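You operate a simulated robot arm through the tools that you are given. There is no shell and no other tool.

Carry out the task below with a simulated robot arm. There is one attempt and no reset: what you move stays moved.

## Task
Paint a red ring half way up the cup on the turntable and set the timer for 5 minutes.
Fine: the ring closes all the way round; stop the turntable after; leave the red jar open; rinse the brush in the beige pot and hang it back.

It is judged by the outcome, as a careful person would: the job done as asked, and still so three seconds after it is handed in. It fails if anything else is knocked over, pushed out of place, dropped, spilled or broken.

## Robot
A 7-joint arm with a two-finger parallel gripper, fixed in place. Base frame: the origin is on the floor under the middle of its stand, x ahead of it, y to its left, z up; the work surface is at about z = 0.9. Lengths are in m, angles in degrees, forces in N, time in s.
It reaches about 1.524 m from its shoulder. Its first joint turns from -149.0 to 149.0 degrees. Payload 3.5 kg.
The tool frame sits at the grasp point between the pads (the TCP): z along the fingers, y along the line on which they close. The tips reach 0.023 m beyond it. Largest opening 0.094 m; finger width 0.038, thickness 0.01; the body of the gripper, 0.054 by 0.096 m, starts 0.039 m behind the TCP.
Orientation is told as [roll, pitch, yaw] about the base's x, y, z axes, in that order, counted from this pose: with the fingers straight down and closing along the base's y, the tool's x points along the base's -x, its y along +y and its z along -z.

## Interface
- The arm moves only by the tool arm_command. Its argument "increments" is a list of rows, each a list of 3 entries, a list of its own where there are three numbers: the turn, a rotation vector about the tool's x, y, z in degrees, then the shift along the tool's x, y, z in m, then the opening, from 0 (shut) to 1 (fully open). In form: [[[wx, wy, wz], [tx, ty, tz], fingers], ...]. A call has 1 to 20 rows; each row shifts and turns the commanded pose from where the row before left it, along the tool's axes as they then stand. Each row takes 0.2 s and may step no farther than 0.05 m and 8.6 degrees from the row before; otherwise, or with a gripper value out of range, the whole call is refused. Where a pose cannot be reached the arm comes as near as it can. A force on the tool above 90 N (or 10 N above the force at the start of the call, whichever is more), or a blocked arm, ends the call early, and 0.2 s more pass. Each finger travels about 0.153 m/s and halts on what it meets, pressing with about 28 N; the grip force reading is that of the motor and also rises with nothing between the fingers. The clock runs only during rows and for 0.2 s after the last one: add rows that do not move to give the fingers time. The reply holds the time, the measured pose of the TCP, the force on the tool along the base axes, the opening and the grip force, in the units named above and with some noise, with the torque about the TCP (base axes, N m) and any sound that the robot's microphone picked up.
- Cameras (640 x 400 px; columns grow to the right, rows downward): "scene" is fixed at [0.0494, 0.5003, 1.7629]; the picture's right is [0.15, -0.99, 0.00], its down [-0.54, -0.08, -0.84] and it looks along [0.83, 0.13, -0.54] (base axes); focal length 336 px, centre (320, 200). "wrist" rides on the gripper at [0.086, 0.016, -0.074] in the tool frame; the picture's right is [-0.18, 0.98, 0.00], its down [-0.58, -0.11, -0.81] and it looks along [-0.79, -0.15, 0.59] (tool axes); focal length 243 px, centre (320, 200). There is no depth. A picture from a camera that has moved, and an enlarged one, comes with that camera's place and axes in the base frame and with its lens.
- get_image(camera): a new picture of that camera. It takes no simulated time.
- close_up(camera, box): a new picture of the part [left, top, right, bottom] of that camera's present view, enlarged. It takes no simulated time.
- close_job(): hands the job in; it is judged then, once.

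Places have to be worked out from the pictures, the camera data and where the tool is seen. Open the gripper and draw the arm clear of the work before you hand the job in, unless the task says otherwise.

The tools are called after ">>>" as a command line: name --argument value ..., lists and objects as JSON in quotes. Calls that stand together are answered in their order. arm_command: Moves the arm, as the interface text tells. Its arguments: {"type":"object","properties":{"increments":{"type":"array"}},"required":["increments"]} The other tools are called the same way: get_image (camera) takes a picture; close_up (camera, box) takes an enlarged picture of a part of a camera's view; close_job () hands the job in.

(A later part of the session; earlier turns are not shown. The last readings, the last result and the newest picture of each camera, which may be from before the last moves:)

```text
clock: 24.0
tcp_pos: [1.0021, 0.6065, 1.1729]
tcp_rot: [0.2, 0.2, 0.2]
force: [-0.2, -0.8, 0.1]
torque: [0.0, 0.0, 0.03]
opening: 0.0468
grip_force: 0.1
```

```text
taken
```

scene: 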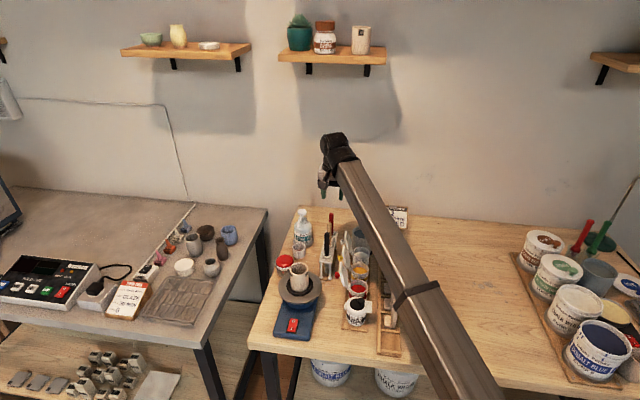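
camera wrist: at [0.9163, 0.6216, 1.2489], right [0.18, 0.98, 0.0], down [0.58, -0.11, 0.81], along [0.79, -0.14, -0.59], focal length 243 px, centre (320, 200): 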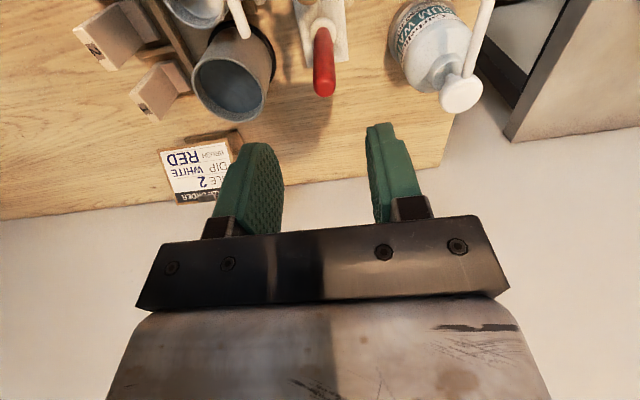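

The handle is vertical at about (1.0035, 0.608). I descend part-way and check that the fingers straddle it.

>>> arm_command --increments '[[[0, 0, 0], [-0.0014, 0.0015, 0.03], 0.5], [[0, 0, 0], [0, 0, 0.025], 0.5], [[0, 0, 0], [0, 0, 0], 0.5]]'

>>> get_image --camera "wrist"

>>> close_up --camera "scene" --box '[290, 170, 420, 280]'

```text
clock: 24.8
tcp_pos: [1.0043, 0.6092, 1.118]
tcp_rot: [0.3, 0.0, 0.2]
force: [-1.4, 0.2, 0.5]
torque: [-0.02, 0.02, 0.01]
opening: 0.047
grip_force: 0.0
```

```text
taken
camera wrist: at [0.9186, 0.6252, 1.1944], right [0.18, 0.98, 0.0], down [0.58, -0.11, 0.81], along [0.79, -0.14, -0.59], focal length 243 px, centre (320, 200)
```

wrist: 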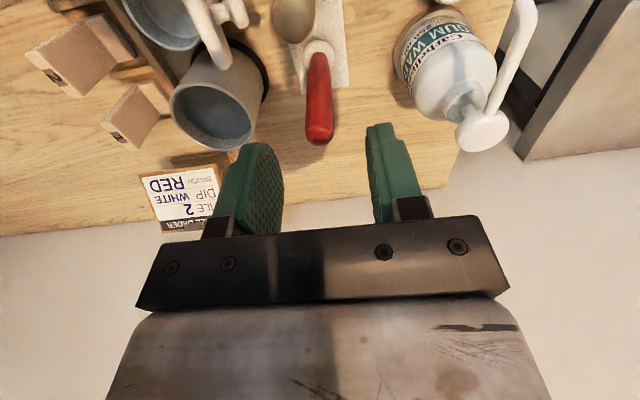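

```text
3.64 times, centred on (355, 225) of scene
camera zoom: at [0.0494, 0.5003, 1.7629], right [0.15, -0.99, 0.0], down [-0.54, -0.08, -0.84], along [0.83, 0.13, -0.54], focal length 1224 px, centre (193, 109)
```

zoom: 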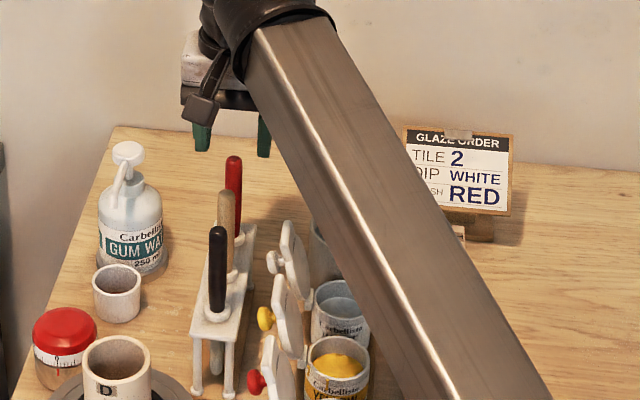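

The handle is centred between the fingers. I descend to grasp height (z≈1.062) and close.

>>> arm_command --increments '[[[0, 0, 0], [0, 0, 0.028], 0.5], [[0, 0, 0], [0, 0, 0.028], 0.5], [[0, 0, 0], [0, 0, 0], 0.5]]'

>>> get_image --camera "wrist"

>>> close_up --camera "scene" --box '[290, 170, 420, 280]'

```text
clock: 25.6
tcp_pos: [1.0036, 0.6083, 1.0631]
tcp_rot: [0.2, 0.1, 0.1]
force: [-0.4, -0.6, 0.1]
torque: [0.02, -0.03, -0.03]
opening: 0.0473
grip_force: 0.1
```

```text
taken
camera wrist: at [0.9185, 0.6242, 1.138], right [0.18, 0.98, 0.01], down [0.58, -0.11, 0.81], along [0.79, -0.14, -0.59], focal length 243 px, centre (320, 200)
```

wrist: 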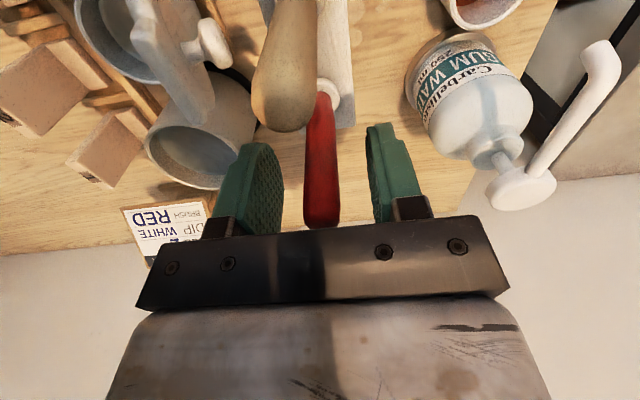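

```text
3.64 times, centred on (355, 225) of scene
camera zoom: at [0.0494, 0.5003, 1.7629], right [0.15, -0.99, 0.0], down [-0.54, -0.08, -0.84], along [0.83, 0.13, -0.54], focal length 1224 px, centre (193, 109)
```

zoom: 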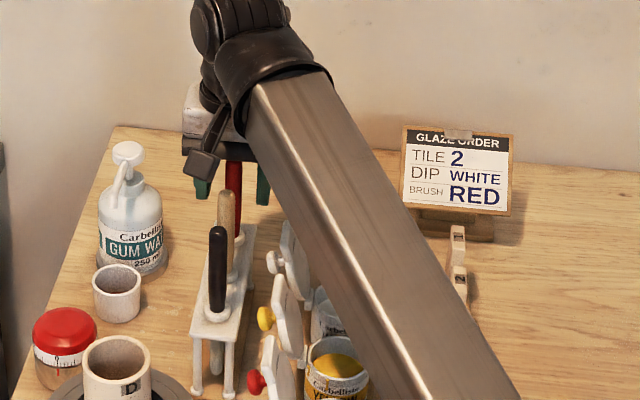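

The red handle sits between the pads, clear of its neighbour. Closing now.

>>> arm_command --increments '[[[0, 0, 0], [0, 0, 0], 0], [[0, 0, 0], [0, 0, 0], 0], [[0, 0, 0], [0, 0, 0], 0]]'

>>> get_image --camera "wrist"

```text
clock: 26.4
tcp_pos: [1.0043, 0.6086, 1.0629]
tcp_rot: [0.3, -0.1, 0.2]
force: [0.8, 0.6, 0.4]
torque: [0.02, 0.01, 0.02]
opening: 0.0154
grip_force: 27.8
```

```text
taken
camera wrist: at [0.9185, 0.6242, 1.138], right [0.18, 0.98, 0.0], down [0.58, -0.11, 0.81], along [0.79, -0.14, -0.59], focal length 243 px, centre (320, 200)
```

wrist: 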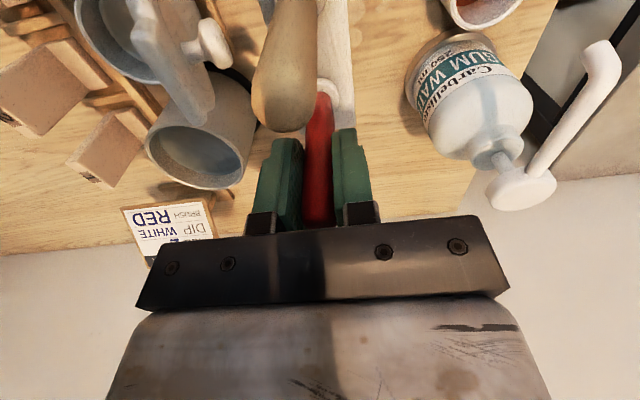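

Gripped (15 mm handle). I lift straight up about 11 cm, noting the grasp pose (1.0043, 0.6086, 1.0629) for hanging it back.

>>> arm_command --increments '[[[0, 0, 0], [0, 0, -0.015], 0], [[0, 0, 0], [0, 0, -0.02], 0], [[0, 0, 0], [0, 0, -0.025], 0], [[0, 0, 0], [0, 0, -0.025], 0], [[0, 0, 0], [0, 0, -0.025], 0], [[0, 0, 0], [0, 0, 0], 0]]'

>>> get_image --camera "wrist"

>>> close_up --camera "scene" --box '[290, 170, 420, 280]'

```text
clock: 27.8
tcp_pos: [1.0013, 0.6083, 1.1719]
tcp_rot: [0.3, 0.1, 0.1]
force: [0.1, -0.3, -0.4]
torque: [0.01, 0.02, 0.02]
opening: 0.0156
grip_force: 27.9
```

```text
taken
camera wrist: at [0.9154, 0.6231, 1.2478], right [0.18, 0.98, 0.0], down [0.58, -0.11, 0.81], along [0.79, -0.14, -0.59], focal length 243 px, centre (320, 200)
```

wrist: 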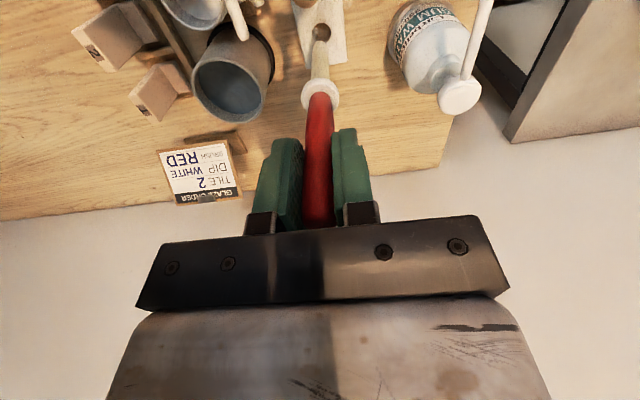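

```text
3.64 times, centred on (355, 225) of scene
camera zoom: at [0.0494, 0.5003, 1.7629], right [0.15, -0.99, 0.0], down [-0.54, -0.08, -0.84], along [0.83, 0.13, -0.54], focal length 1224 px, centre (193, 109)
```

zoom: 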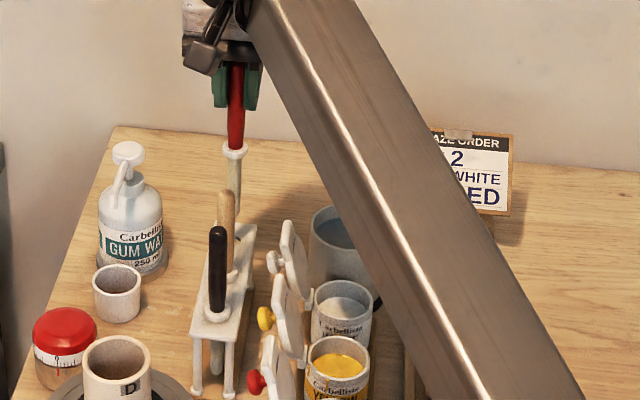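

I'll zoom to see whether the brush tip has fully cleared its hole in the rack.

>>> close_up --camera "wrist" --box '[280, 0, 360, 120]'

>>> close_up --camera "scene" --box '[320, 190, 370, 240]'

```text
3.33 times, centred on (320, 60) of wrist
camera zoom: at [0.9154, 0.6231, 1.2478], right [0.18, 0.98, 0.0], down [0.58, -0.11, 0.81], along [0.79, -0.14, -0.59], focal length 809 px, centre (320, 667)
```

zoom: 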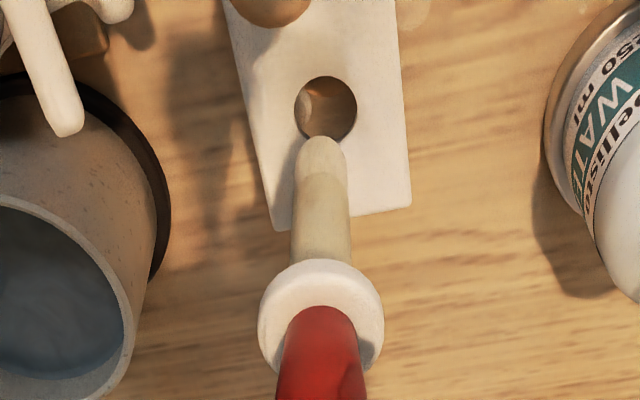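

```text
8.00 times, centred on (345, 215) of scene
camera zoom: at [0.0494, 0.5003, 1.7629], right [0.15, -0.99, 0.0], down [-0.54, -0.08, -0.84], along [0.83, 0.13, -0.54], focal length 2692 px, centre (120, 80)
```

zoom: 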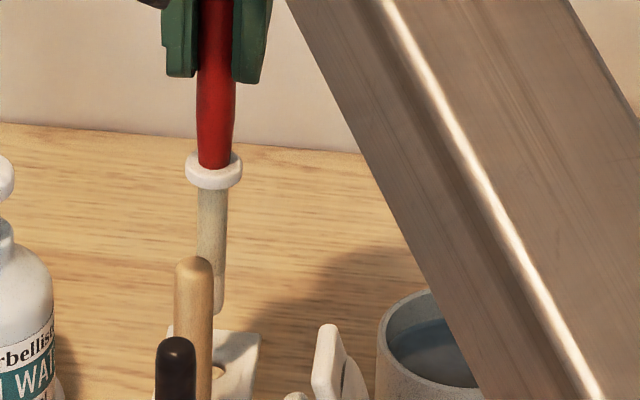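

The tip is clear of the hole (tip about 0.154 below the TCP, hole centre about (1.005, 0.608)). Now I carry the brush around the end of the lids: out to x≈1.03, across to y≈0.497, then back along above the open jars to the red jar.

>>> arm_command --increments '[[[0, 0, 0], [-0.029, 0, -0.025], 0], [[0, 0, 0], [0, -0.037, 0], 0], [[0, 0, 0], [0, -0.037, 0], 0], [[0, 0, 0], [0, -0.037, 0], 0], [[0, 0, 0], [0.04, -0.001, 0.002], 0], [[0, 0, 0], [0.04, -0.001, 0.002], 0], [[0, 0, 0], [0.04, -0.001, 0.002], 0], [[0, 0, 0], [0.04, 0, 0.002], 0], [[0, 0, 0], [0.04, 0, 0.002], 0], [[0, 0, 0], [0.035, 0, 0.002], 0], [[0, 0, 0], [0, 0, 0], 0]]'

>>> get_image --camera "wrist"

>>> close_up --camera "scene" --box '[300, 200, 420, 330]'

```text
clock: 30.2
tcp_pos: [0.7971, 0.4935, 1.1859]
tcp_rot: [0.3, 0.0, 0.1]
force: [-1.3, -0.3, 0.6]
torque: [0.01, 0.03, -0.03]
opening: 0.0158
grip_force: 28.4
```

```text
taken
camera wrist: at [0.7126, 0.5098, 1.2607], right [0.18, 0.98, 0.0], down [0.58, -0.11, 0.81], along [0.79, -0.14, -0.59], focal length 243 px, centre (320, 200)
```

wrist: 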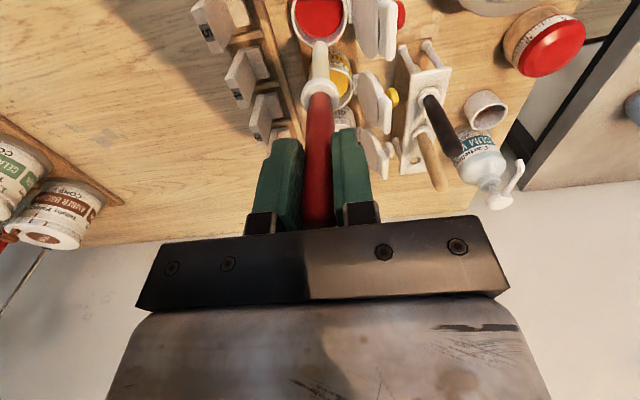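

```text
3.08 times, centred on (360, 265) of scene
camera zoom: at [0.0494, 0.5003, 1.7629], right [0.15, -0.99, 0.0], down [-0.54, -0.08, -0.84], along [0.83, 0.13, -0.54], focal length 1035 px, centre (197, 0)
```

zoom: 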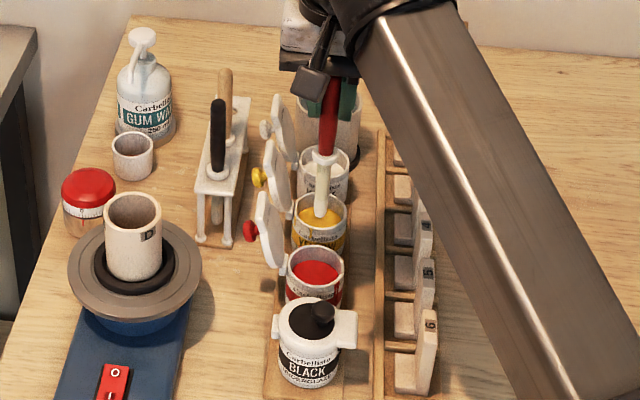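

The brush tip is above the red jar region; I'll zoom in to align it.

>>> close_up --camera "wrist" --box '[270, 0, 370, 100]'

>>> close_up --camera "scene" --box '[335, 235, 385, 300]'

```text
4.00 times, centred on (320, 50) of wrist
camera zoom: at [0.7126, 0.5098, 1.2607], right [0.18, 0.98, 0.0], down [0.58, -0.11, 0.81], along [0.79, -0.14, -0.59], focal length 970 px, centre (320, 800)
```

zoom: 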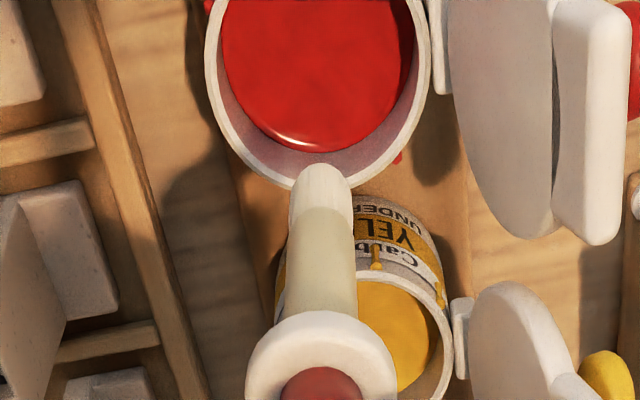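

```text
6.15 times, centred on (360, 268) of scene
camera zoom: at [0.0494, 0.5003, 1.7629], right [0.15, -0.99, 0.0], down [-0.54, -0.08, -0.84], along [0.83, 0.13, -0.54], focal length 2070 px, centre (74, -215)
```

zoom: 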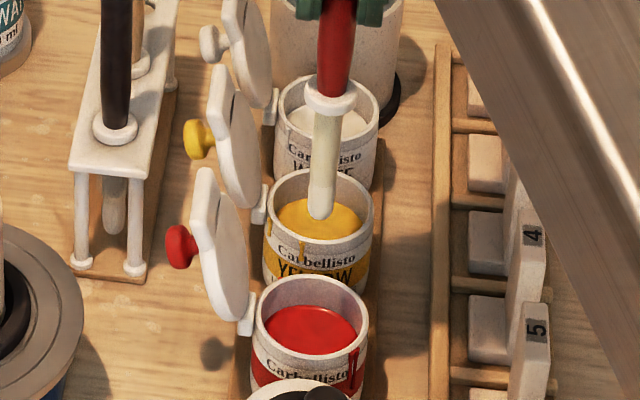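

The brush is centred over the red jar (centre ≈ (0.798, 0.494), paint level ≈ 0.945, brush tip ≈ 0.155 below TCP). I lower it so the bristles dip about 1.3 cm into the paint.

>>> arm_command --increments '[[[0, 0, 0], [0, 0, 0.03], 0], [[0, 0, 0], [0, 0, 0.03], 0], [[0, 0, 0], [0, 0, 0.02], 0], [[0, 0, 0], [0, 0, 0.01], 0], [[0, 0, 0], [0, 0, 0.008], 0], [[0, 0, 0], [0, 0, 0], 0], [[0, 0, 0], [0, 0, 0], 0]]'

>>> close_up --camera "scene" --box '[335, 235, 385, 300]'

>>> get_image --camera "wrist"

```text
clock: 31.8
tcp_pos: [0.7957, 0.4944, 1.0856]
tcp_rot: [0.4, 0.0, 0.2]
force: [0.2, 0.1, -0.3]
torque: [-0.01, -0.02, 0.0]
opening: 0.0153
grip_force: 27.8
```

```text
6.15 times, centred on (360, 268) of scene
camera zoom: at [0.0494, 0.5003, 1.7629], right [0.15, -0.99, 0.0], down [-0.54, -0.08, -0.84], along [0.83, 0.13, -0.54], focal length 2070 px, centre (74, -215)
```

zoom: 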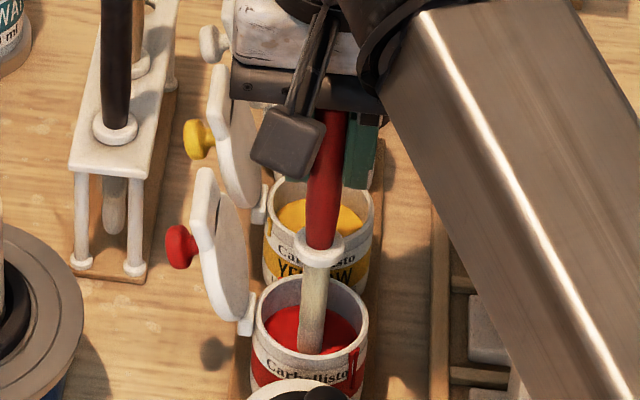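

```text
taken
camera wrist: at [0.711, 0.5091, 1.1628], right [0.18, 0.98, 0.0], down [0.58, -0.11, 0.81], along [0.79, -0.14, -0.59], focal length 243 px, centre (320, 200)
```

wrist: 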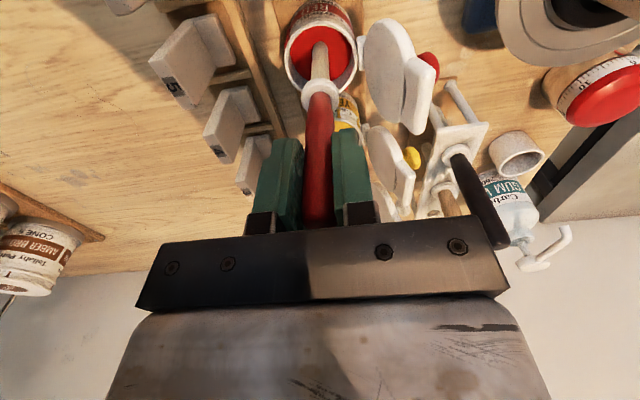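

The bristles are in the paint. While here, I zoom to check the dip and read the timer dial in this wrist view.

>>> close_up --camera "wrist" --box '[545, 40, 640, 130]'

>>> close_up --camera "wrist" --box '[275, 0, 375, 100]'

```text
4.44 times, centred on (592, 85) of wrist
camera zoom: at [0.711, 0.5091, 1.1628], right [0.18, 0.98, 0.0], down [0.58, -0.11, 0.81], along [0.79, -0.14, -0.59], focal length 1078 px, centre (-891, 711)
```

zoom: 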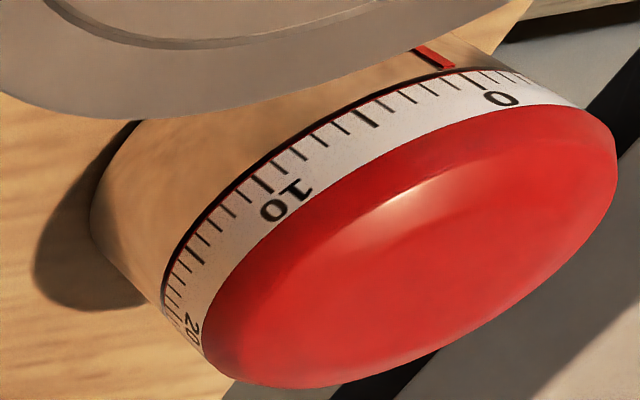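

```text
4.00 times, centred on (325, 50) of wrist
camera zoom: at [0.711, 0.5091, 1.1628], right [0.18, 0.98, 0.0], down [0.58, -0.11, 0.81], along [0.79, -0.14, -0.59], focal length 970 px, centre (300, 800)
```

zoom: 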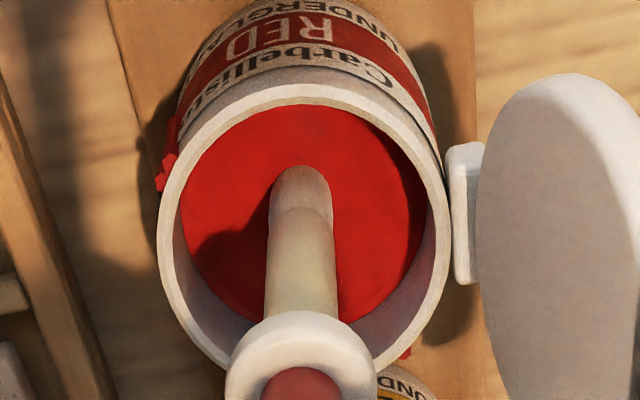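

The dial numbers rise 0→10→20 toward the right as seen from the front, so setting 5 means turning the cap 30° clockwise (seen from above). The brush tip is only just touching the paint, so I go 12 mm deeper.

>>> arm_command --increments '[[[0, 0, 0], [0, 0, 0.006], 0], [[0, 0, 0], [0, 0, 0.006], 0], [[0, 0, 0], [0, 0, 0], 0], [[0, 0, 0], [0, 0, 0], 0]]'

>>> close_up --camera "wrist" --box '[275, 0, 375, 100]'

```text
clock: 32.8
tcp_pos: [0.7952, 0.4934, 1.0755]
tcp_rot: [0.4, 0.0, 0.1]
force: [-0.1, 0.1, -0.7]
torque: [-0.04, -0.08, 0.05]
opening: 0.0154
grip_force: 28.2
```

```text
4.00 times, centred on (325, 50) of wrist
camera zoom: at [0.7105, 0.509, 1.1502], right [0.18, 0.98, 0.0], down [0.58, -0.11, 0.81], along [0.79, -0.14, -0.59], focal length 970 px, centre (300, 800)
```

zoom: 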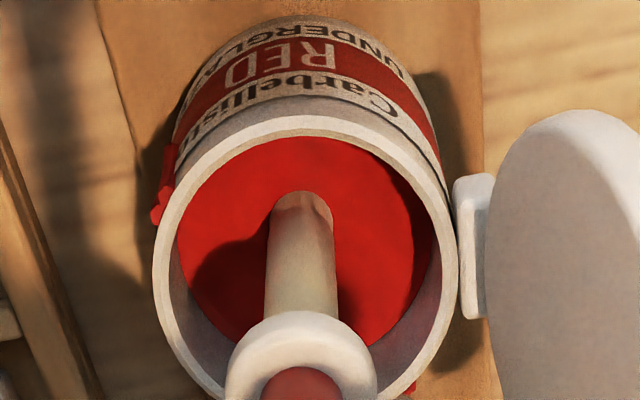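

About 1 cm of the bristles is in. I'll go 5 mm deeper for a good load, pause, and then lift straight out.

>>> arm_command --increments '[[[0, 0, 0], [0, 0, 0.005], 0], [[0, 0, 0], [0, 0, 0], 0], [[0, 0, 0], [0, 0, 0], 0], [[0, 0, 0], [0, 0, -0.01], 0], [[0, 0, 0], [0, 0, -0.015], 0], [[0, 0, 0], [0, 0, -0.02], 0], [[0, 0, 0], [0, 0, 0], 0]]'

>>> close_up --camera "wrist" --box '[275, 0, 375, 100]'

>>> close_up --camera "scene" --box '[335, 235, 385, 300]'

```text
clock: 34.4
tcp_pos: [0.7983, 0.4936, 1.1159]
tcp_rot: [0.2, 0.1, 0.0]
force: [0.2, -0.3, 0.3]
torque: [0.01, -0.01, 0.01]
opening: 0.0156
grip_force: 28.0
```

```text
4.00 times, centred on (325, 50) of wrist
camera zoom: at [0.7121, 0.5085, 1.1912], right [0.18, 0.98, 0.0], down [0.58, -0.11, 0.81], along [0.79, -0.14, -0.59], focal length 970 px, centre (300, 800)
```

zoom: 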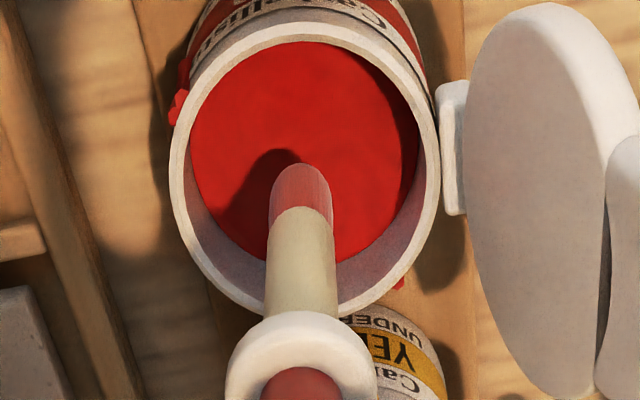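

```text
6.15 times, centred on (360, 268) of scene
camera zoom: at [0.0494, 0.5003, 1.7629], right [0.15, -0.99, 0.0], down [-0.54, -0.08, -0.84], along [0.83, 0.13, -0.54], focal length 2070 px, centre (74, -215)
```

zoom: 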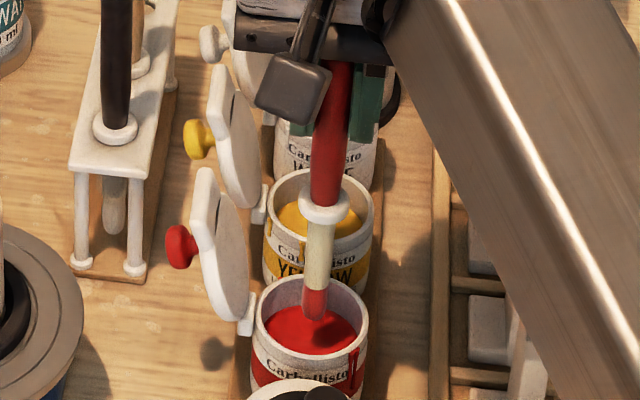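

The bristles are loaded red. I lift to z≈1.19, tilt the brush forward by about 22°, and move back over the jars in -x before crossing to the cup.

>>> arm_command --increments '[[[0, 0, 0], [0, 0, -0.025], 0], [[0, 0, 0], [0, 0, -0.025], 0], [[0, 0, 0], [0, 0, -0.022], 0], [[0, -7.5, 0], [0, 0, 0], 0], [[0, -7.5, 0], [0, 0, 0], 0], [[0, -7.5, 0], [0, 0, 0], 0], [[0, 0, 0], [0, 0, 0], 0]]'

>>> get_image --camera "wrist"

```text
clock: 36.0
tcp_pos: [0.7973, 0.4934, 1.1873]
tcp_rot: [0.2, -22.5, 0.1]
force: [-0.2, 0.5, -0.4]
torque: [0.02, 0.03, 0.0]
opening: 0.0156
grip_force: 28.1
```

```text
taken
camera wrist: at [0.6894, 0.5086, 1.2239], right [0.17, 0.98, 0.08], down [0.23, -0.11, 0.97], along [0.96, -0.15, -0.24], focal length 243 px, centre (320, 200)
```

wrist: 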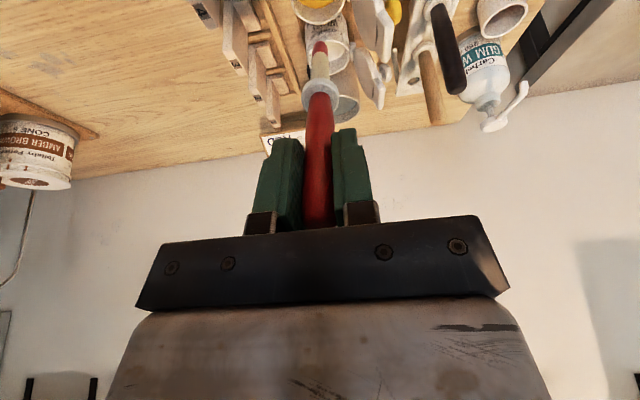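

Brush tip sits well above the jars. Now I move back 16 cm in -x.

>>> arm_command --increments '[[[0, 0, 0], [0.03696, 0, -0.01531], 0], [[0, 0, 0], [0.03696, 0, -0.01531], 0], [[0, 0, 0], [0.03696, 0, -0.01531], 0], [[0, 0, 0], [0.03696, 0, -0.01531], 0], [[0, 0, 0], [0, 0, 0], 0]]'

>>> get_image --camera "wrist"

>>> close_up --camera "scene" --box '[260, 200, 420, 340]'

```text
clock: 37.2
tcp_pos: [0.6351, 0.492, 1.1887]
tcp_rot: [0.3, -22.5, 0.0]
force: [0.3, 0.6, -0.5]
torque: [0.0, 0.01, -0.03]
opening: 0.0156
grip_force: 28.7
```

```text
taken
camera wrist: at [0.5265, 0.5078, 1.2247], right [0.17, 0.98, 0.07], down [0.23, -0.11, 0.97], along [0.96, -0.15, -0.24], focal length 243 px, centre (320, 200)
```

wrist: 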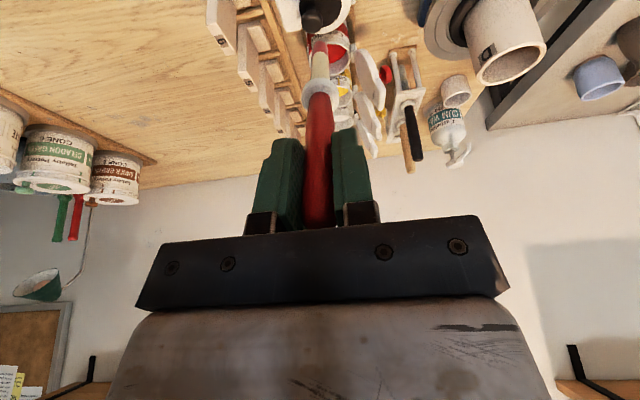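

```text
2.86 times, centred on (340, 270) of scene
camera zoom: at [0.0494, 0.5003, 1.7629], right [0.15, -0.99, 0.0], down [-0.54, -0.08, -0.84], along [0.83, 0.13, -0.54], focal length 961 px, centre (263, 0)
```

zoom: 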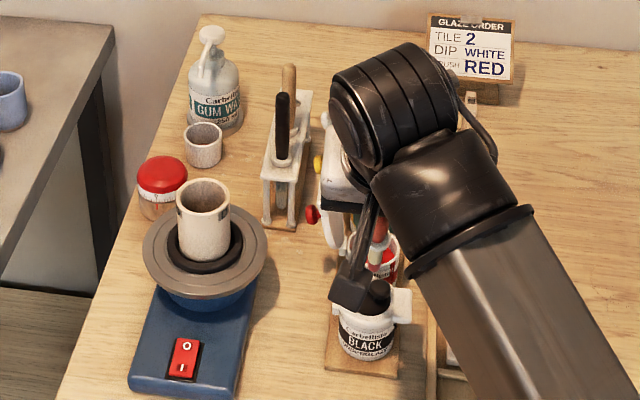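

That went fine. Now I cross to the cup side in +y, keeping the tip short of the platter.

>>> arm_command --increments '[[[0, 0, 0], [0.009, 0.0455, -0.0013], 0], [[0, 0, 0], [0.009, 0.0455, -0.0013], 0], [[0, 0, 0], [0.009, 0.0455, -0.0013], 0], [[0, 0, 0], [0.009, 0.0455, -0.0013], 0], [[0, 0, 0], [0, 0, 0], 0]]'

>>> get_image --camera "wrist"

```text
clock: 38.4
tcp_pos: [0.5986, 0.6766, 1.1792]
tcp_rot: [0.3, -22.4, 0.0]
force: [-0.4, 0.3, -0.7]
torque: [0.01, 0.01, -0.02]
opening: 0.0157
grip_force: 27.9
```

```text
taken
camera wrist: at [0.4911, 0.6926, 1.2153], right [0.17, 0.98, 0.08], down [0.23, -0.11, 0.97], along [0.96, -0.15, -0.24], focal length 243 px, centre (320, 200)
```

wrist: 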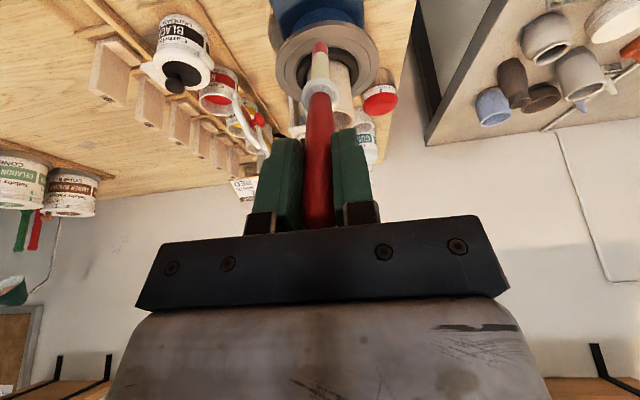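

Position is as planned. I now tilt the brush to about 45°, keeping the TCP where it is (tip should end about 2 cm short of the cup wall).

>>> arm_command --increments '[[[0, -7.5, 0], [0, 0, 0], 0], [[0, -7.5, 0], [0, 0, 0], 0], [[0, -7.5, 0], [0, 0, 0], 0], [[0, 0, 0], [0, 0, 0], 0]]'

>>> get_image --camera "wrist"

>>> close_up --camera "wrist" --box '[260, 0, 420, 120]'

>>> close_up --camera "scene" --box '[260, 240, 350, 320]'

```text
clock: 39.4
tcp_pos: [0.6003, 0.6752, 1.1786]
tcp_rot: [0.4, -45.1, -0.2]
force: [0.4, -0.5, -0.7]
torque: [-0.02, 0.02, 0.0]
opening: 0.0157
grip_force: 28.0
```

```text
taken
camera wrist: at [0.4868, 0.6911, 1.1709], right [0.13, 0.98, 0.14], down [-0.16, -0.11, 0.98], along [0.98, -0.15, 0.14], focal length 243 px, centre (320, 200)
```

wrist: 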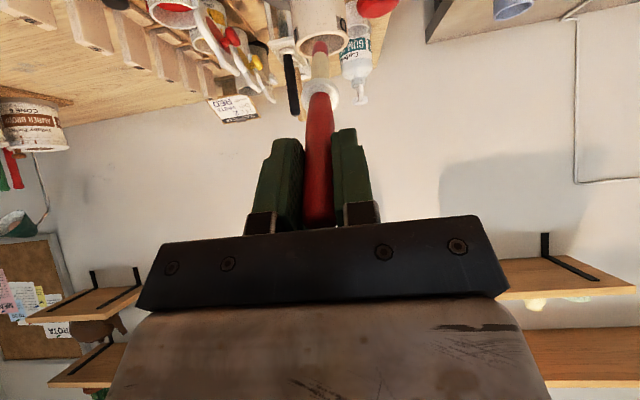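

```text
3.33 times, centred on (340, 60) of wrist
camera zoom: at [0.4868, 0.6911, 1.1709], right [0.13, 0.98, 0.14], down [-0.16, -0.11, 0.98], along [0.98, -0.15, 0.14], focal length 809 px, centre (253, 667)
```

zoom: 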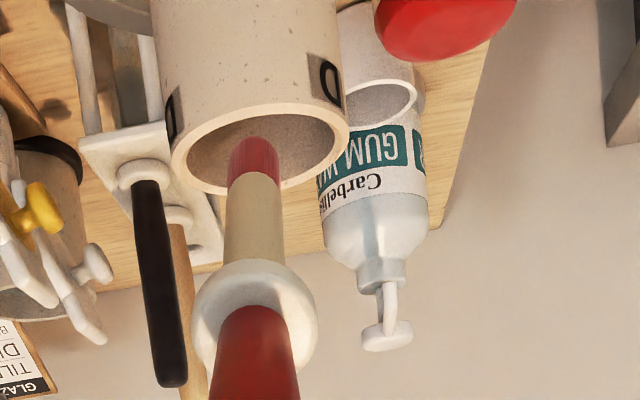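

```text
5.00 times, centred on (305, 280) of scene
camera zoom: at [0.0494, 0.5003, 1.7629], right [0.15, -0.99, 0.0], down [-0.54, -0.08, -0.84], along [0.83, 0.13, -0.54], focal length 1682 px, centre (395, -200)
```

zoom: 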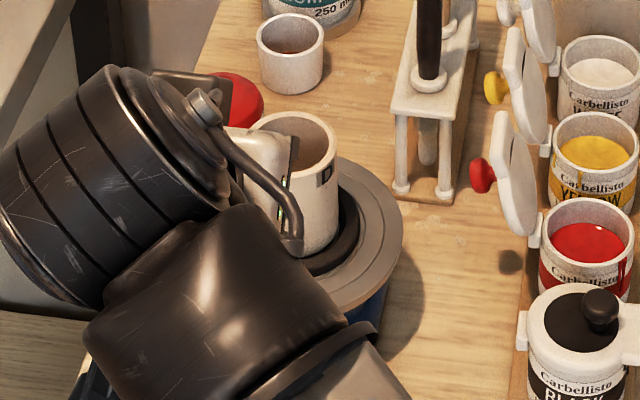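

The brush tip lines up with the cup's axis in y (cup centre y≈0.674, rim z≈1.048). I now lower 6.2 cm so the tip is at mid-height, still about 2 cm short of the wall.

>>> arm_command --increments '[[[0, 0, 0], [0.0222, -0.0005, 0.0221], 0], [[0, 0, 0], [0.0222, -0.0005, 0.0221], 0], [[0, 0, 0], [0, 0, 0], 0]]'

>>> close_up --camera "wrist" --box '[240, 0, 400, 120]'

>>> close_up --camera "scene" --box '[260, 240, 350, 320]'

```text
clock: 40.2
tcp_pos: [0.5992, 0.6737, 1.1173]
tcp_rot: [0.5, -45.1, -0.2]
force: [-0.1, 0.0, -1.0]
torque: [0.0, 0.02, -0.01]
opening: 0.0153
grip_force: 28.2
```

```text
3.33 times, centred on (320, 60) of wrist
camera zoom: at [0.4857, 0.6892, 1.1091], right [0.13, 0.98, 0.14], down [-0.16, -0.11, 0.98], along [0.98, -0.15, 0.14], focal length 809 px, centre (320, 667)
```

zoom: 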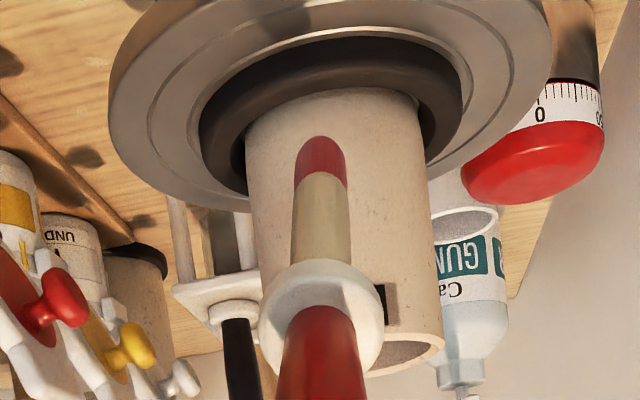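

```text
5.00 times, centred on (305, 280) of scene
camera zoom: at [0.0494, 0.5003, 1.7629], right [0.15, -0.99, 0.0], down [-0.54, -0.08, -0.84], along [0.83, 0.13, -0.54], focal length 1682 px, centre (395, -200)
```

zoom: 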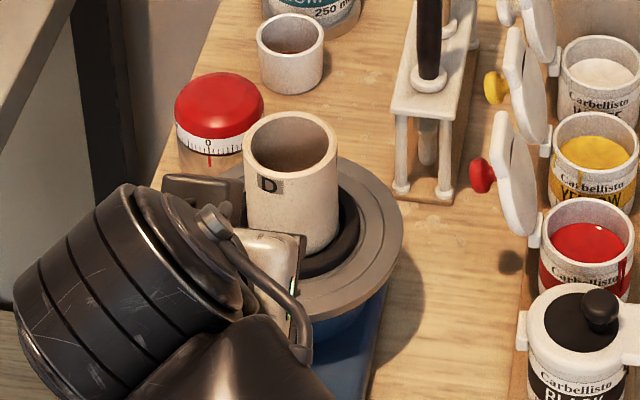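

The tip is centred on the cup at mid-height. I advance 13 mm toward the wall, then look again.

>>> arm_command --increments '[[[0, 0, 0], [-0.0046, 0, 0.0046], 0], [[0, 0, 0], [-0.0046, 0, 0.0046], 0], [[0, 0, 0], [0, 0, 0], 0]]'

>>> close_up --camera "wrist" --box '[260, 0, 380, 90]'

>>> close_up --camera "scene" --box '[270, 250, 340, 310]'

```text
clock: 41.0
tcp_pos: [0.6126, 0.6736, 1.1179]
tcp_rot: [0.4, -45.0, -0.2]
force: [-0.8, -0.1, -0.4]
torque: [0.0, 0.0, 0.0]
opening: 0.0156
grip_force: 27.8
```

```text
4.44 times, centred on (320, 45) of wrist
camera zoom: at [0.499, 0.6896, 1.1093], right [0.13, 0.98, 0.14], down [-0.16, -0.11, 0.98], along [0.98, -0.15, 0.14], focal length 1078 px, centre (320, 889)
```

zoom: 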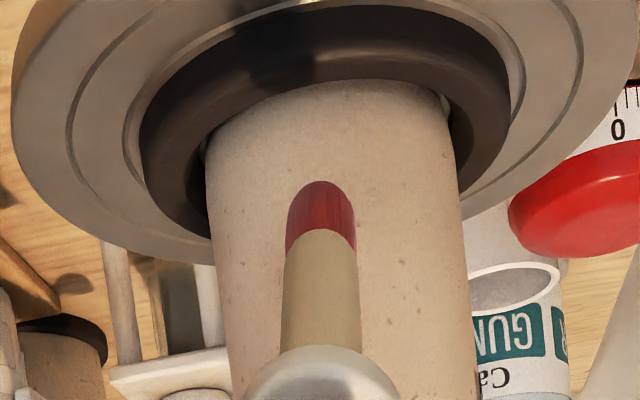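

```text
6.67 times, centred on (305, 280) of scene
camera zoom: at [0.0494, 0.5003, 1.7629], right [0.15, -0.99, 0.0], down [-0.54, -0.08, -0.84], along [0.83, 0.13, -0.54], focal length 2243 px, centre (420, -333)
```

zoom: 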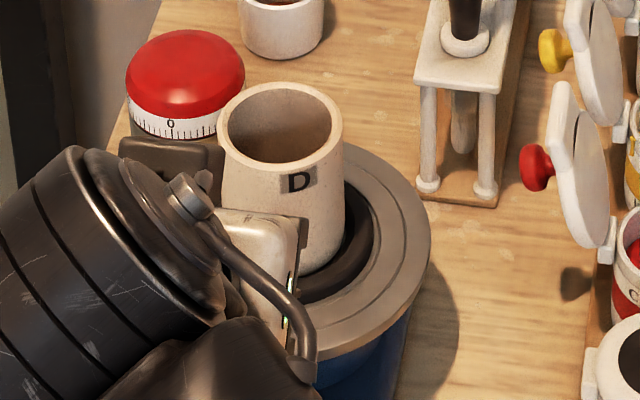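

About 7 mm to go by my estimate. I advance in small steps, checking force and the cup for paint.

>>> arm_command --increments '[[[0, 0, 0], [-0.0018, 0, 0.0018], 0], [[0, 0, 0], [-0.0014, 0, 0.0014], 0], [[0, 0, 0], [0, 0, 0], 0]]'

>>> close_up --camera "wrist" --box '[260, 0, 380, 90]'

>>> close_up --camera "scene" --box '[270, 250, 340, 310]'

```text
clock: 41.8
tcp_pos: [0.6183, 0.6742, 1.1178]
tcp_rot: [0.4, -45.0, -0.3]
force: [-0.5, -0.7, 0.1]
torque: [0.0, -0.04, 0.01]
opening: 0.0156
grip_force: 28.4
```

```text
4.44 times, centred on (320, 45) of wrist
camera zoom: at [0.5051, 0.6899, 1.1099], right [0.13, 0.98, 0.14], down [-0.16, -0.11, 0.98], along [0.98, -0.15, 0.14], focal length 1078 px, centre (320, 889)
```

zoom: 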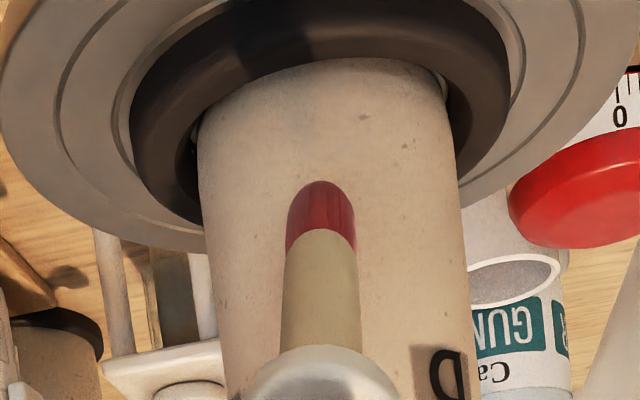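

```text
6.67 times, centred on (305, 280) of scene
camera zoom: at [0.0494, 0.5003, 1.7629], right [0.15, -0.99, 0.0], down [-0.54, -0.08, -0.84], along [0.83, 0.13, -0.54], focal length 2243 px, centre (420, -333)
```

zoom: 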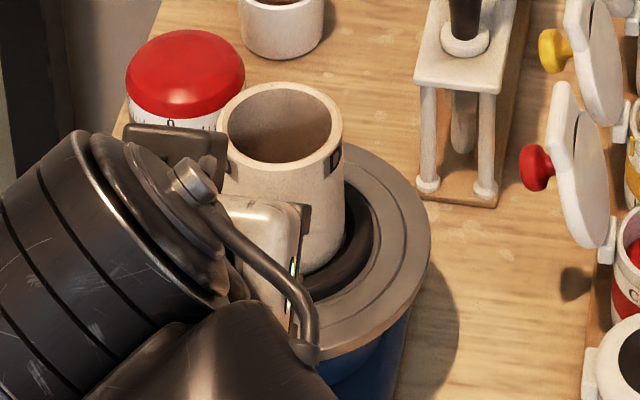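

No contact yet. Another 2 mm.

>>> arm_command --increments '[[[0, 0, 0], [-0.0014, 0, 0.0014], 0], [[0, 0, 0], [0, 0, 0], 0]]'

>>> close_up --camera "wrist" --box '[260, 0, 380, 90]'

>>> arm_command --increments '[[[0, 0, 0], [-0.0014, 0, 0.0014], 0], [[0, 0, 0], [0, 0, 0], 0]]'

>>> close_up --camera "wrist" --box '[260, 0, 380, 90]'

```text
clock: 42.4
tcp_pos: [0.6187, 0.6748, 1.1158]
tcp_rot: [0.5, -45.0, -0.1]
force: [-0.9, 0.1, -0.7]
torque: [-0.01, 0.02, -0.01]
opening: 0.0156
grip_force: 28.0
```

```text
4.44 times, centred on (320, 45) of wrist
camera zoom: at [0.5068, 0.6899, 1.1092], right [0.13, 0.98, 0.14], down [-0.16, -0.11, 0.98], along [0.98, -0.15, 0.14], focal length 1078 px, centre (320, 889)
```

zoom: 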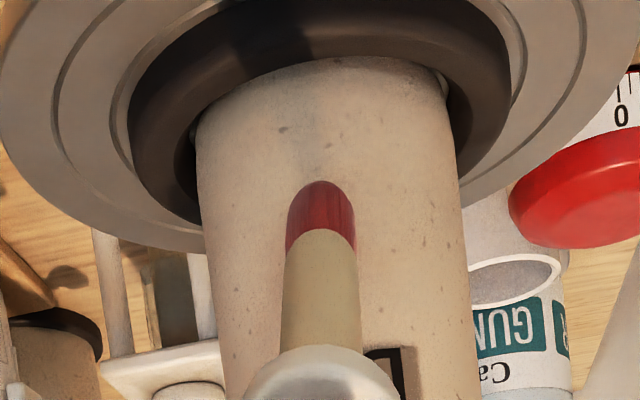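

```text
clock: 43.0
tcp_pos: [0.622, 0.674, 1.1165]
tcp_rot: [0.4, -45.0, -0.1]
force: [0.1, 0.0, -0.4]
torque: [-0.03, 0.0, 0.03]
opening: 0.0154
grip_force: 27.9
```

```text
4.44 times, centred on (320, 45) of wrist
camera zoom: at [0.5091, 0.6901, 1.1087], right [0.13, 0.98, 0.14], down [-0.16, -0.11, 0.98], along [0.98, -0.15, 0.14], focal length 1078 px, centre (320, 889)
```

zoom: 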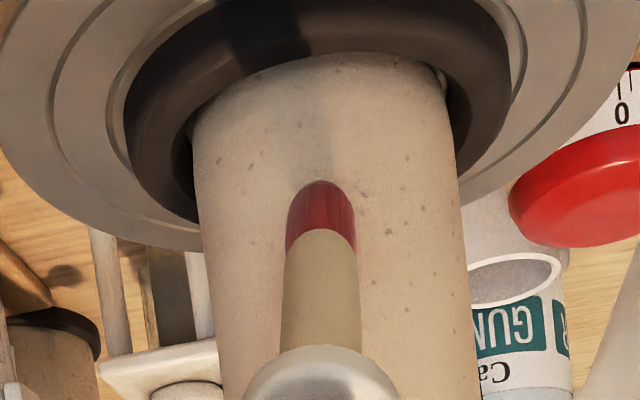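

Still no paint on the wall. I keep advancing 2 mm at a time.

>>> arm_command --increments '[[[0, 0, 0], [-0.0014, 0, 0.0014], 0], [[0, 0, 0], [0, 0, 0], 0]]'

>>> close_up --camera "wrist" --box '[260, 0, 380, 90]'

>>> arm_command --increments '[[[0, 0, 0], [-0.0014, 0, 0.0014], 0], [[0, 0, 0], [0, 0, 0], 0]]'

>>> close_up --camera "wrist" --box '[260, 0, 380, 90]'

```text
clock: 43.6
tcp_pos: [0.6243, 0.6742, 1.1158]
tcp_rot: [0.4, -45.0, -0.2]
force: [0.0, -0.4, -0.5]
torque: [-0.03, 0.03, -0.02]
opening: 0.0155
grip_force: 28.4
```

```text
4.44 times, centred on (320, 45) of wrist
camera zoom: at [0.5108, 0.6901, 1.1088], right [0.13, 0.98, 0.14], down [-0.16, -0.11, 0.98], along [0.98, -0.15, 0.14], focal length 1078 px, centre (320, 889)
```

zoom: 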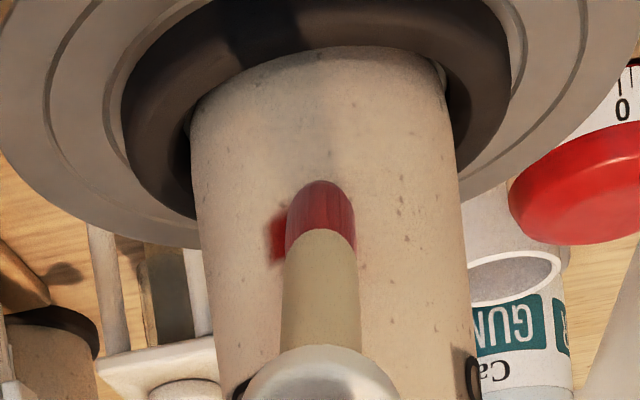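

```text
clock: 44.2
tcp_pos: [0.6264, 0.674, 1.1158]
tcp_rot: [0.4, -45.0, -0.2]
force: [-0.9, -0.6, -0.5]
torque: [0.0, 0.09, 0.01]
opening: 0.0157
grip_force: 28.0
```

```text
4.44 times, centred on (320, 45) of wrist
camera zoom: at [0.5128, 0.69, 1.1086], right [0.13, 0.98, 0.13], down [-0.16, -0.11, 0.98], along [0.98, -0.15, 0.14], focal length 1078 px, centre (320, 889)
```

zoom: 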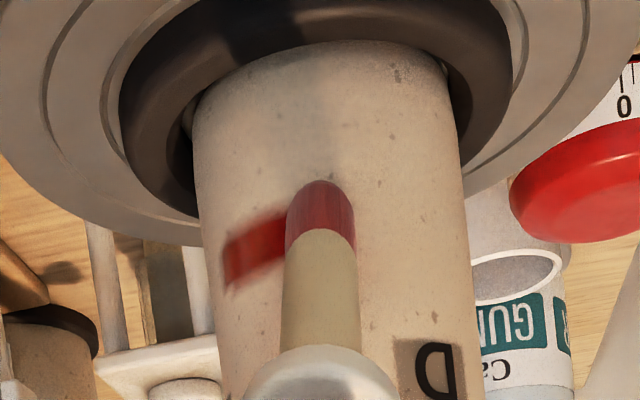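

Paint is going on at about z≈1.015, right at mid-height, and the cup turns roughly 40° per second. I press 1 mm further for a steady contact and hold while it turns.

>>> arm_command --increments '[[[0, 0, 0], [-0.0007, 0, 0.0007], 0], [[0, 0, 0], [0, 0, 0], 0], [[0, 0, 0], [0, 0, 0], 0], [[0, 0, 0], [0, 0, 0], 0], [[0, 0, 0], [0, 0, 0], 0], [[0, 0, 0], [0, 0, 0], 0], [[0, 0, 0], [0, 0, 0], 0], [[0, 0, 0], [0, 0, 0], 0], [[0, 0, 0], [0, 0, 0], 0], [[0, 0, 0], [0, 0, 0], 0]]'

>>> close_up --camera "wrist" --box '[260, 0, 380, 90]'

>>> close_up --camera "scene" --box '[270, 250, 340, 310]'

```text
clock: 46.4
tcp_pos: [0.6279, 0.6743, 1.1154]
tcp_rot: [0.4, -45.0, -0.2]
force: [0.5, -0.8, -1.5]
torque: [-0.14, 0.08, -0.11]
opening: 0.0158
grip_force: 28.1
```

```text
4.44 times, centred on (320, 45) of wrist
camera zoom: at [0.5147, 0.6901, 1.1086], right [0.13, 0.98, 0.13], down [-0.16, -0.11, 0.98], along [0.98, -0.15, 0.14], focal length 1078 px, centre (320, 889)
```

zoom: 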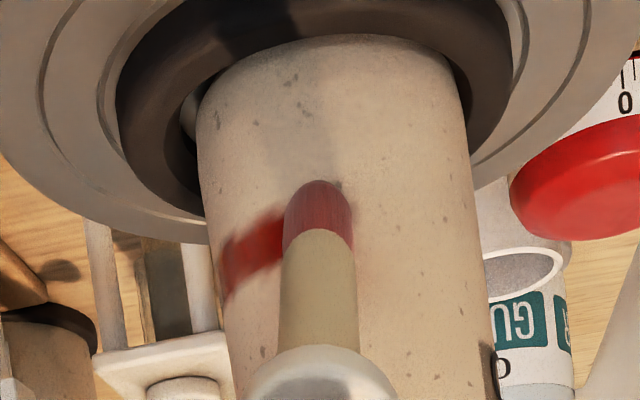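

```text
6.67 times, centred on (305, 280) of scene
camera zoom: at [0.0494, 0.5003, 1.7629], right [0.15, -0.99, 0.0], down [-0.54, -0.08, -0.84], along [0.83, 0.13, -0.54], focal length 2243 px, centre (420, -333)
```

zoom: 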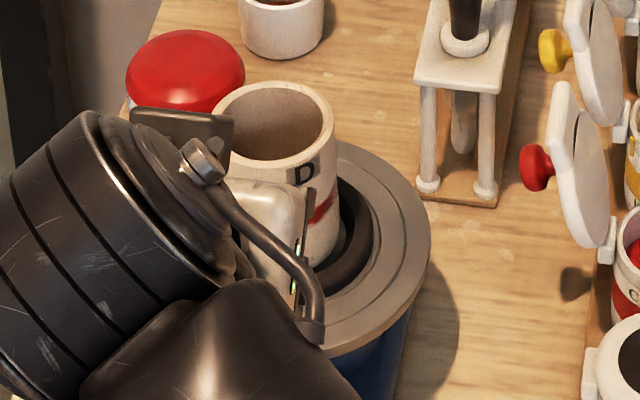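

The cup seems to have shifted about 2–3 mm toward +y under the brush, so I'm pressing too hard. I back off 1.5 mm and check it still paints.

>>> arm_command --increments '[[[0, 0, 0], [0.0011, 0, -0.0011], 0], [[0, 0, 0], [0, 0, 0], 0], [[0, 0, 0], [0, 0, 0], 0], [[0, 0, 0], [0, 0, 0], 0]]'

>>> close_up --camera "wrist" --box '[260, 0, 380, 90]'

>>> close_up --camera "scene" --box '[270, 250, 340, 310]'

```text
clock: 47.4
tcp_pos: [0.6262, 0.6746, 1.1174]
tcp_rot: [0.5, -45.0, -0.3]
force: [-0.3, -0.2, 0.1]
torque: [0.02, 0.06, 0.0]
opening: 0.0156
grip_force: 27.6
```

```text
4.44 times, centred on (320, 45) of wrist
camera zoom: at [0.513, 0.6902, 1.1086], right [0.13, 0.98, 0.13], down [-0.16, -0.11, 0.98], along [0.98, -0.15, 0.14], focal length 1078 px, centre (320, 889)
```

zoom: 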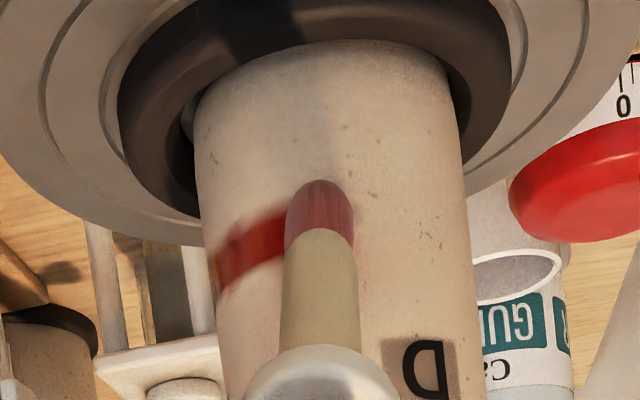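

```text
6.67 times, centred on (305, 280) of scene
camera zoom: at [0.0494, 0.5003, 1.7629], right [0.15, -0.99, 0.0], down [-0.54, -0.08, -0.84], along [0.83, 0.13, -0.54], focal length 2243 px, centre (420, -333)
```

zoom: 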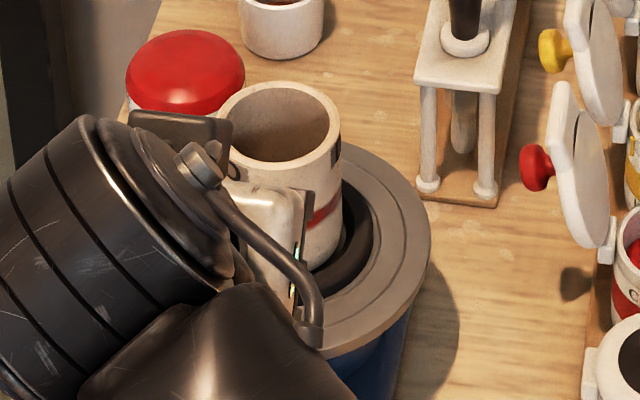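

The cup settled back and the band keeps growing with light contact. I hold and let it turn on.

>>> arm_command --increments '[[[0, 0, 0], [0, 0, 0], 0], [[0, 0, 0], [0, 0, 0], 0], [[0, 0, 0], [0, 0, 0], 0], [[0, 0, 0], [0, 0, 0], 0], [[0, 0, 0], [0, 0, 0], 0], [[0, 0, 0], [0, 0, 0], 0], [[0, 0, 0], [0, 0, 0], 0]]'

>>> close_up --camera "wrist" --box '[260, 0, 380, 90]'

>>> close_up --camera "scene" --box '[270, 250, 340, 310]'

```text
clock: 49.0
tcp_pos: [0.6274, 0.6754, 1.1168]
tcp_rot: [0.4, -45.0, -0.2]
force: [0.2, -0.6, -0.5]
torque: [-0.09, 0.03, -0.13]
opening: 0.0157
grip_force: 28.0
```

```text
4.44 times, centred on (320, 45) of wrist
camera zoom: at [0.513, 0.6901, 1.1086], right [0.13, 0.98, 0.13], down [-0.16, -0.11, 0.98], along [0.98, -0.15, 0.14], focal length 1078 px, centre (320, 889)
```

zoom: 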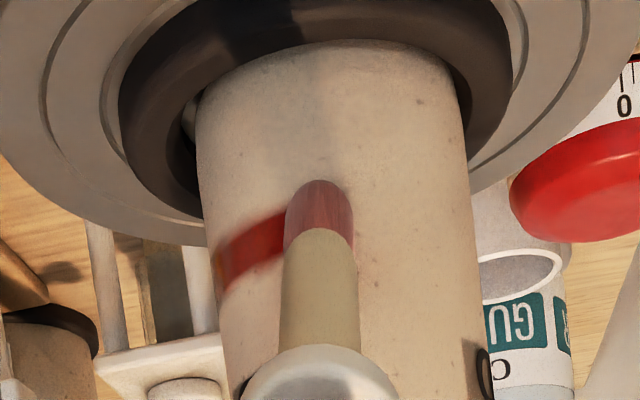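

```text
6.67 times, centred on (305, 280) of scene
camera zoom: at [0.0494, 0.5003, 1.7629], right [0.15, -0.99, 0.0], down [-0.54, -0.08, -0.84], along [0.83, 0.13, -0.54], focal length 2243 px, centre (420, -333)
```

zoom: 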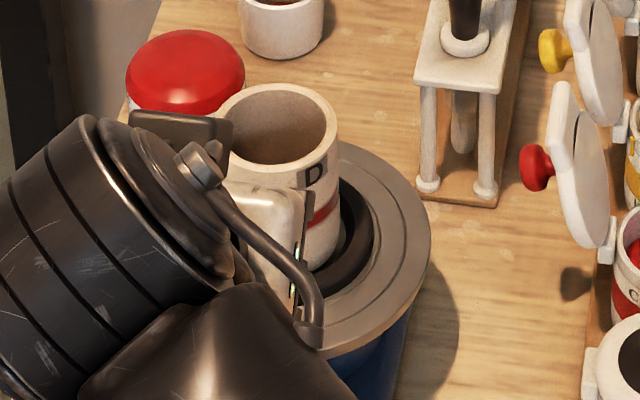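

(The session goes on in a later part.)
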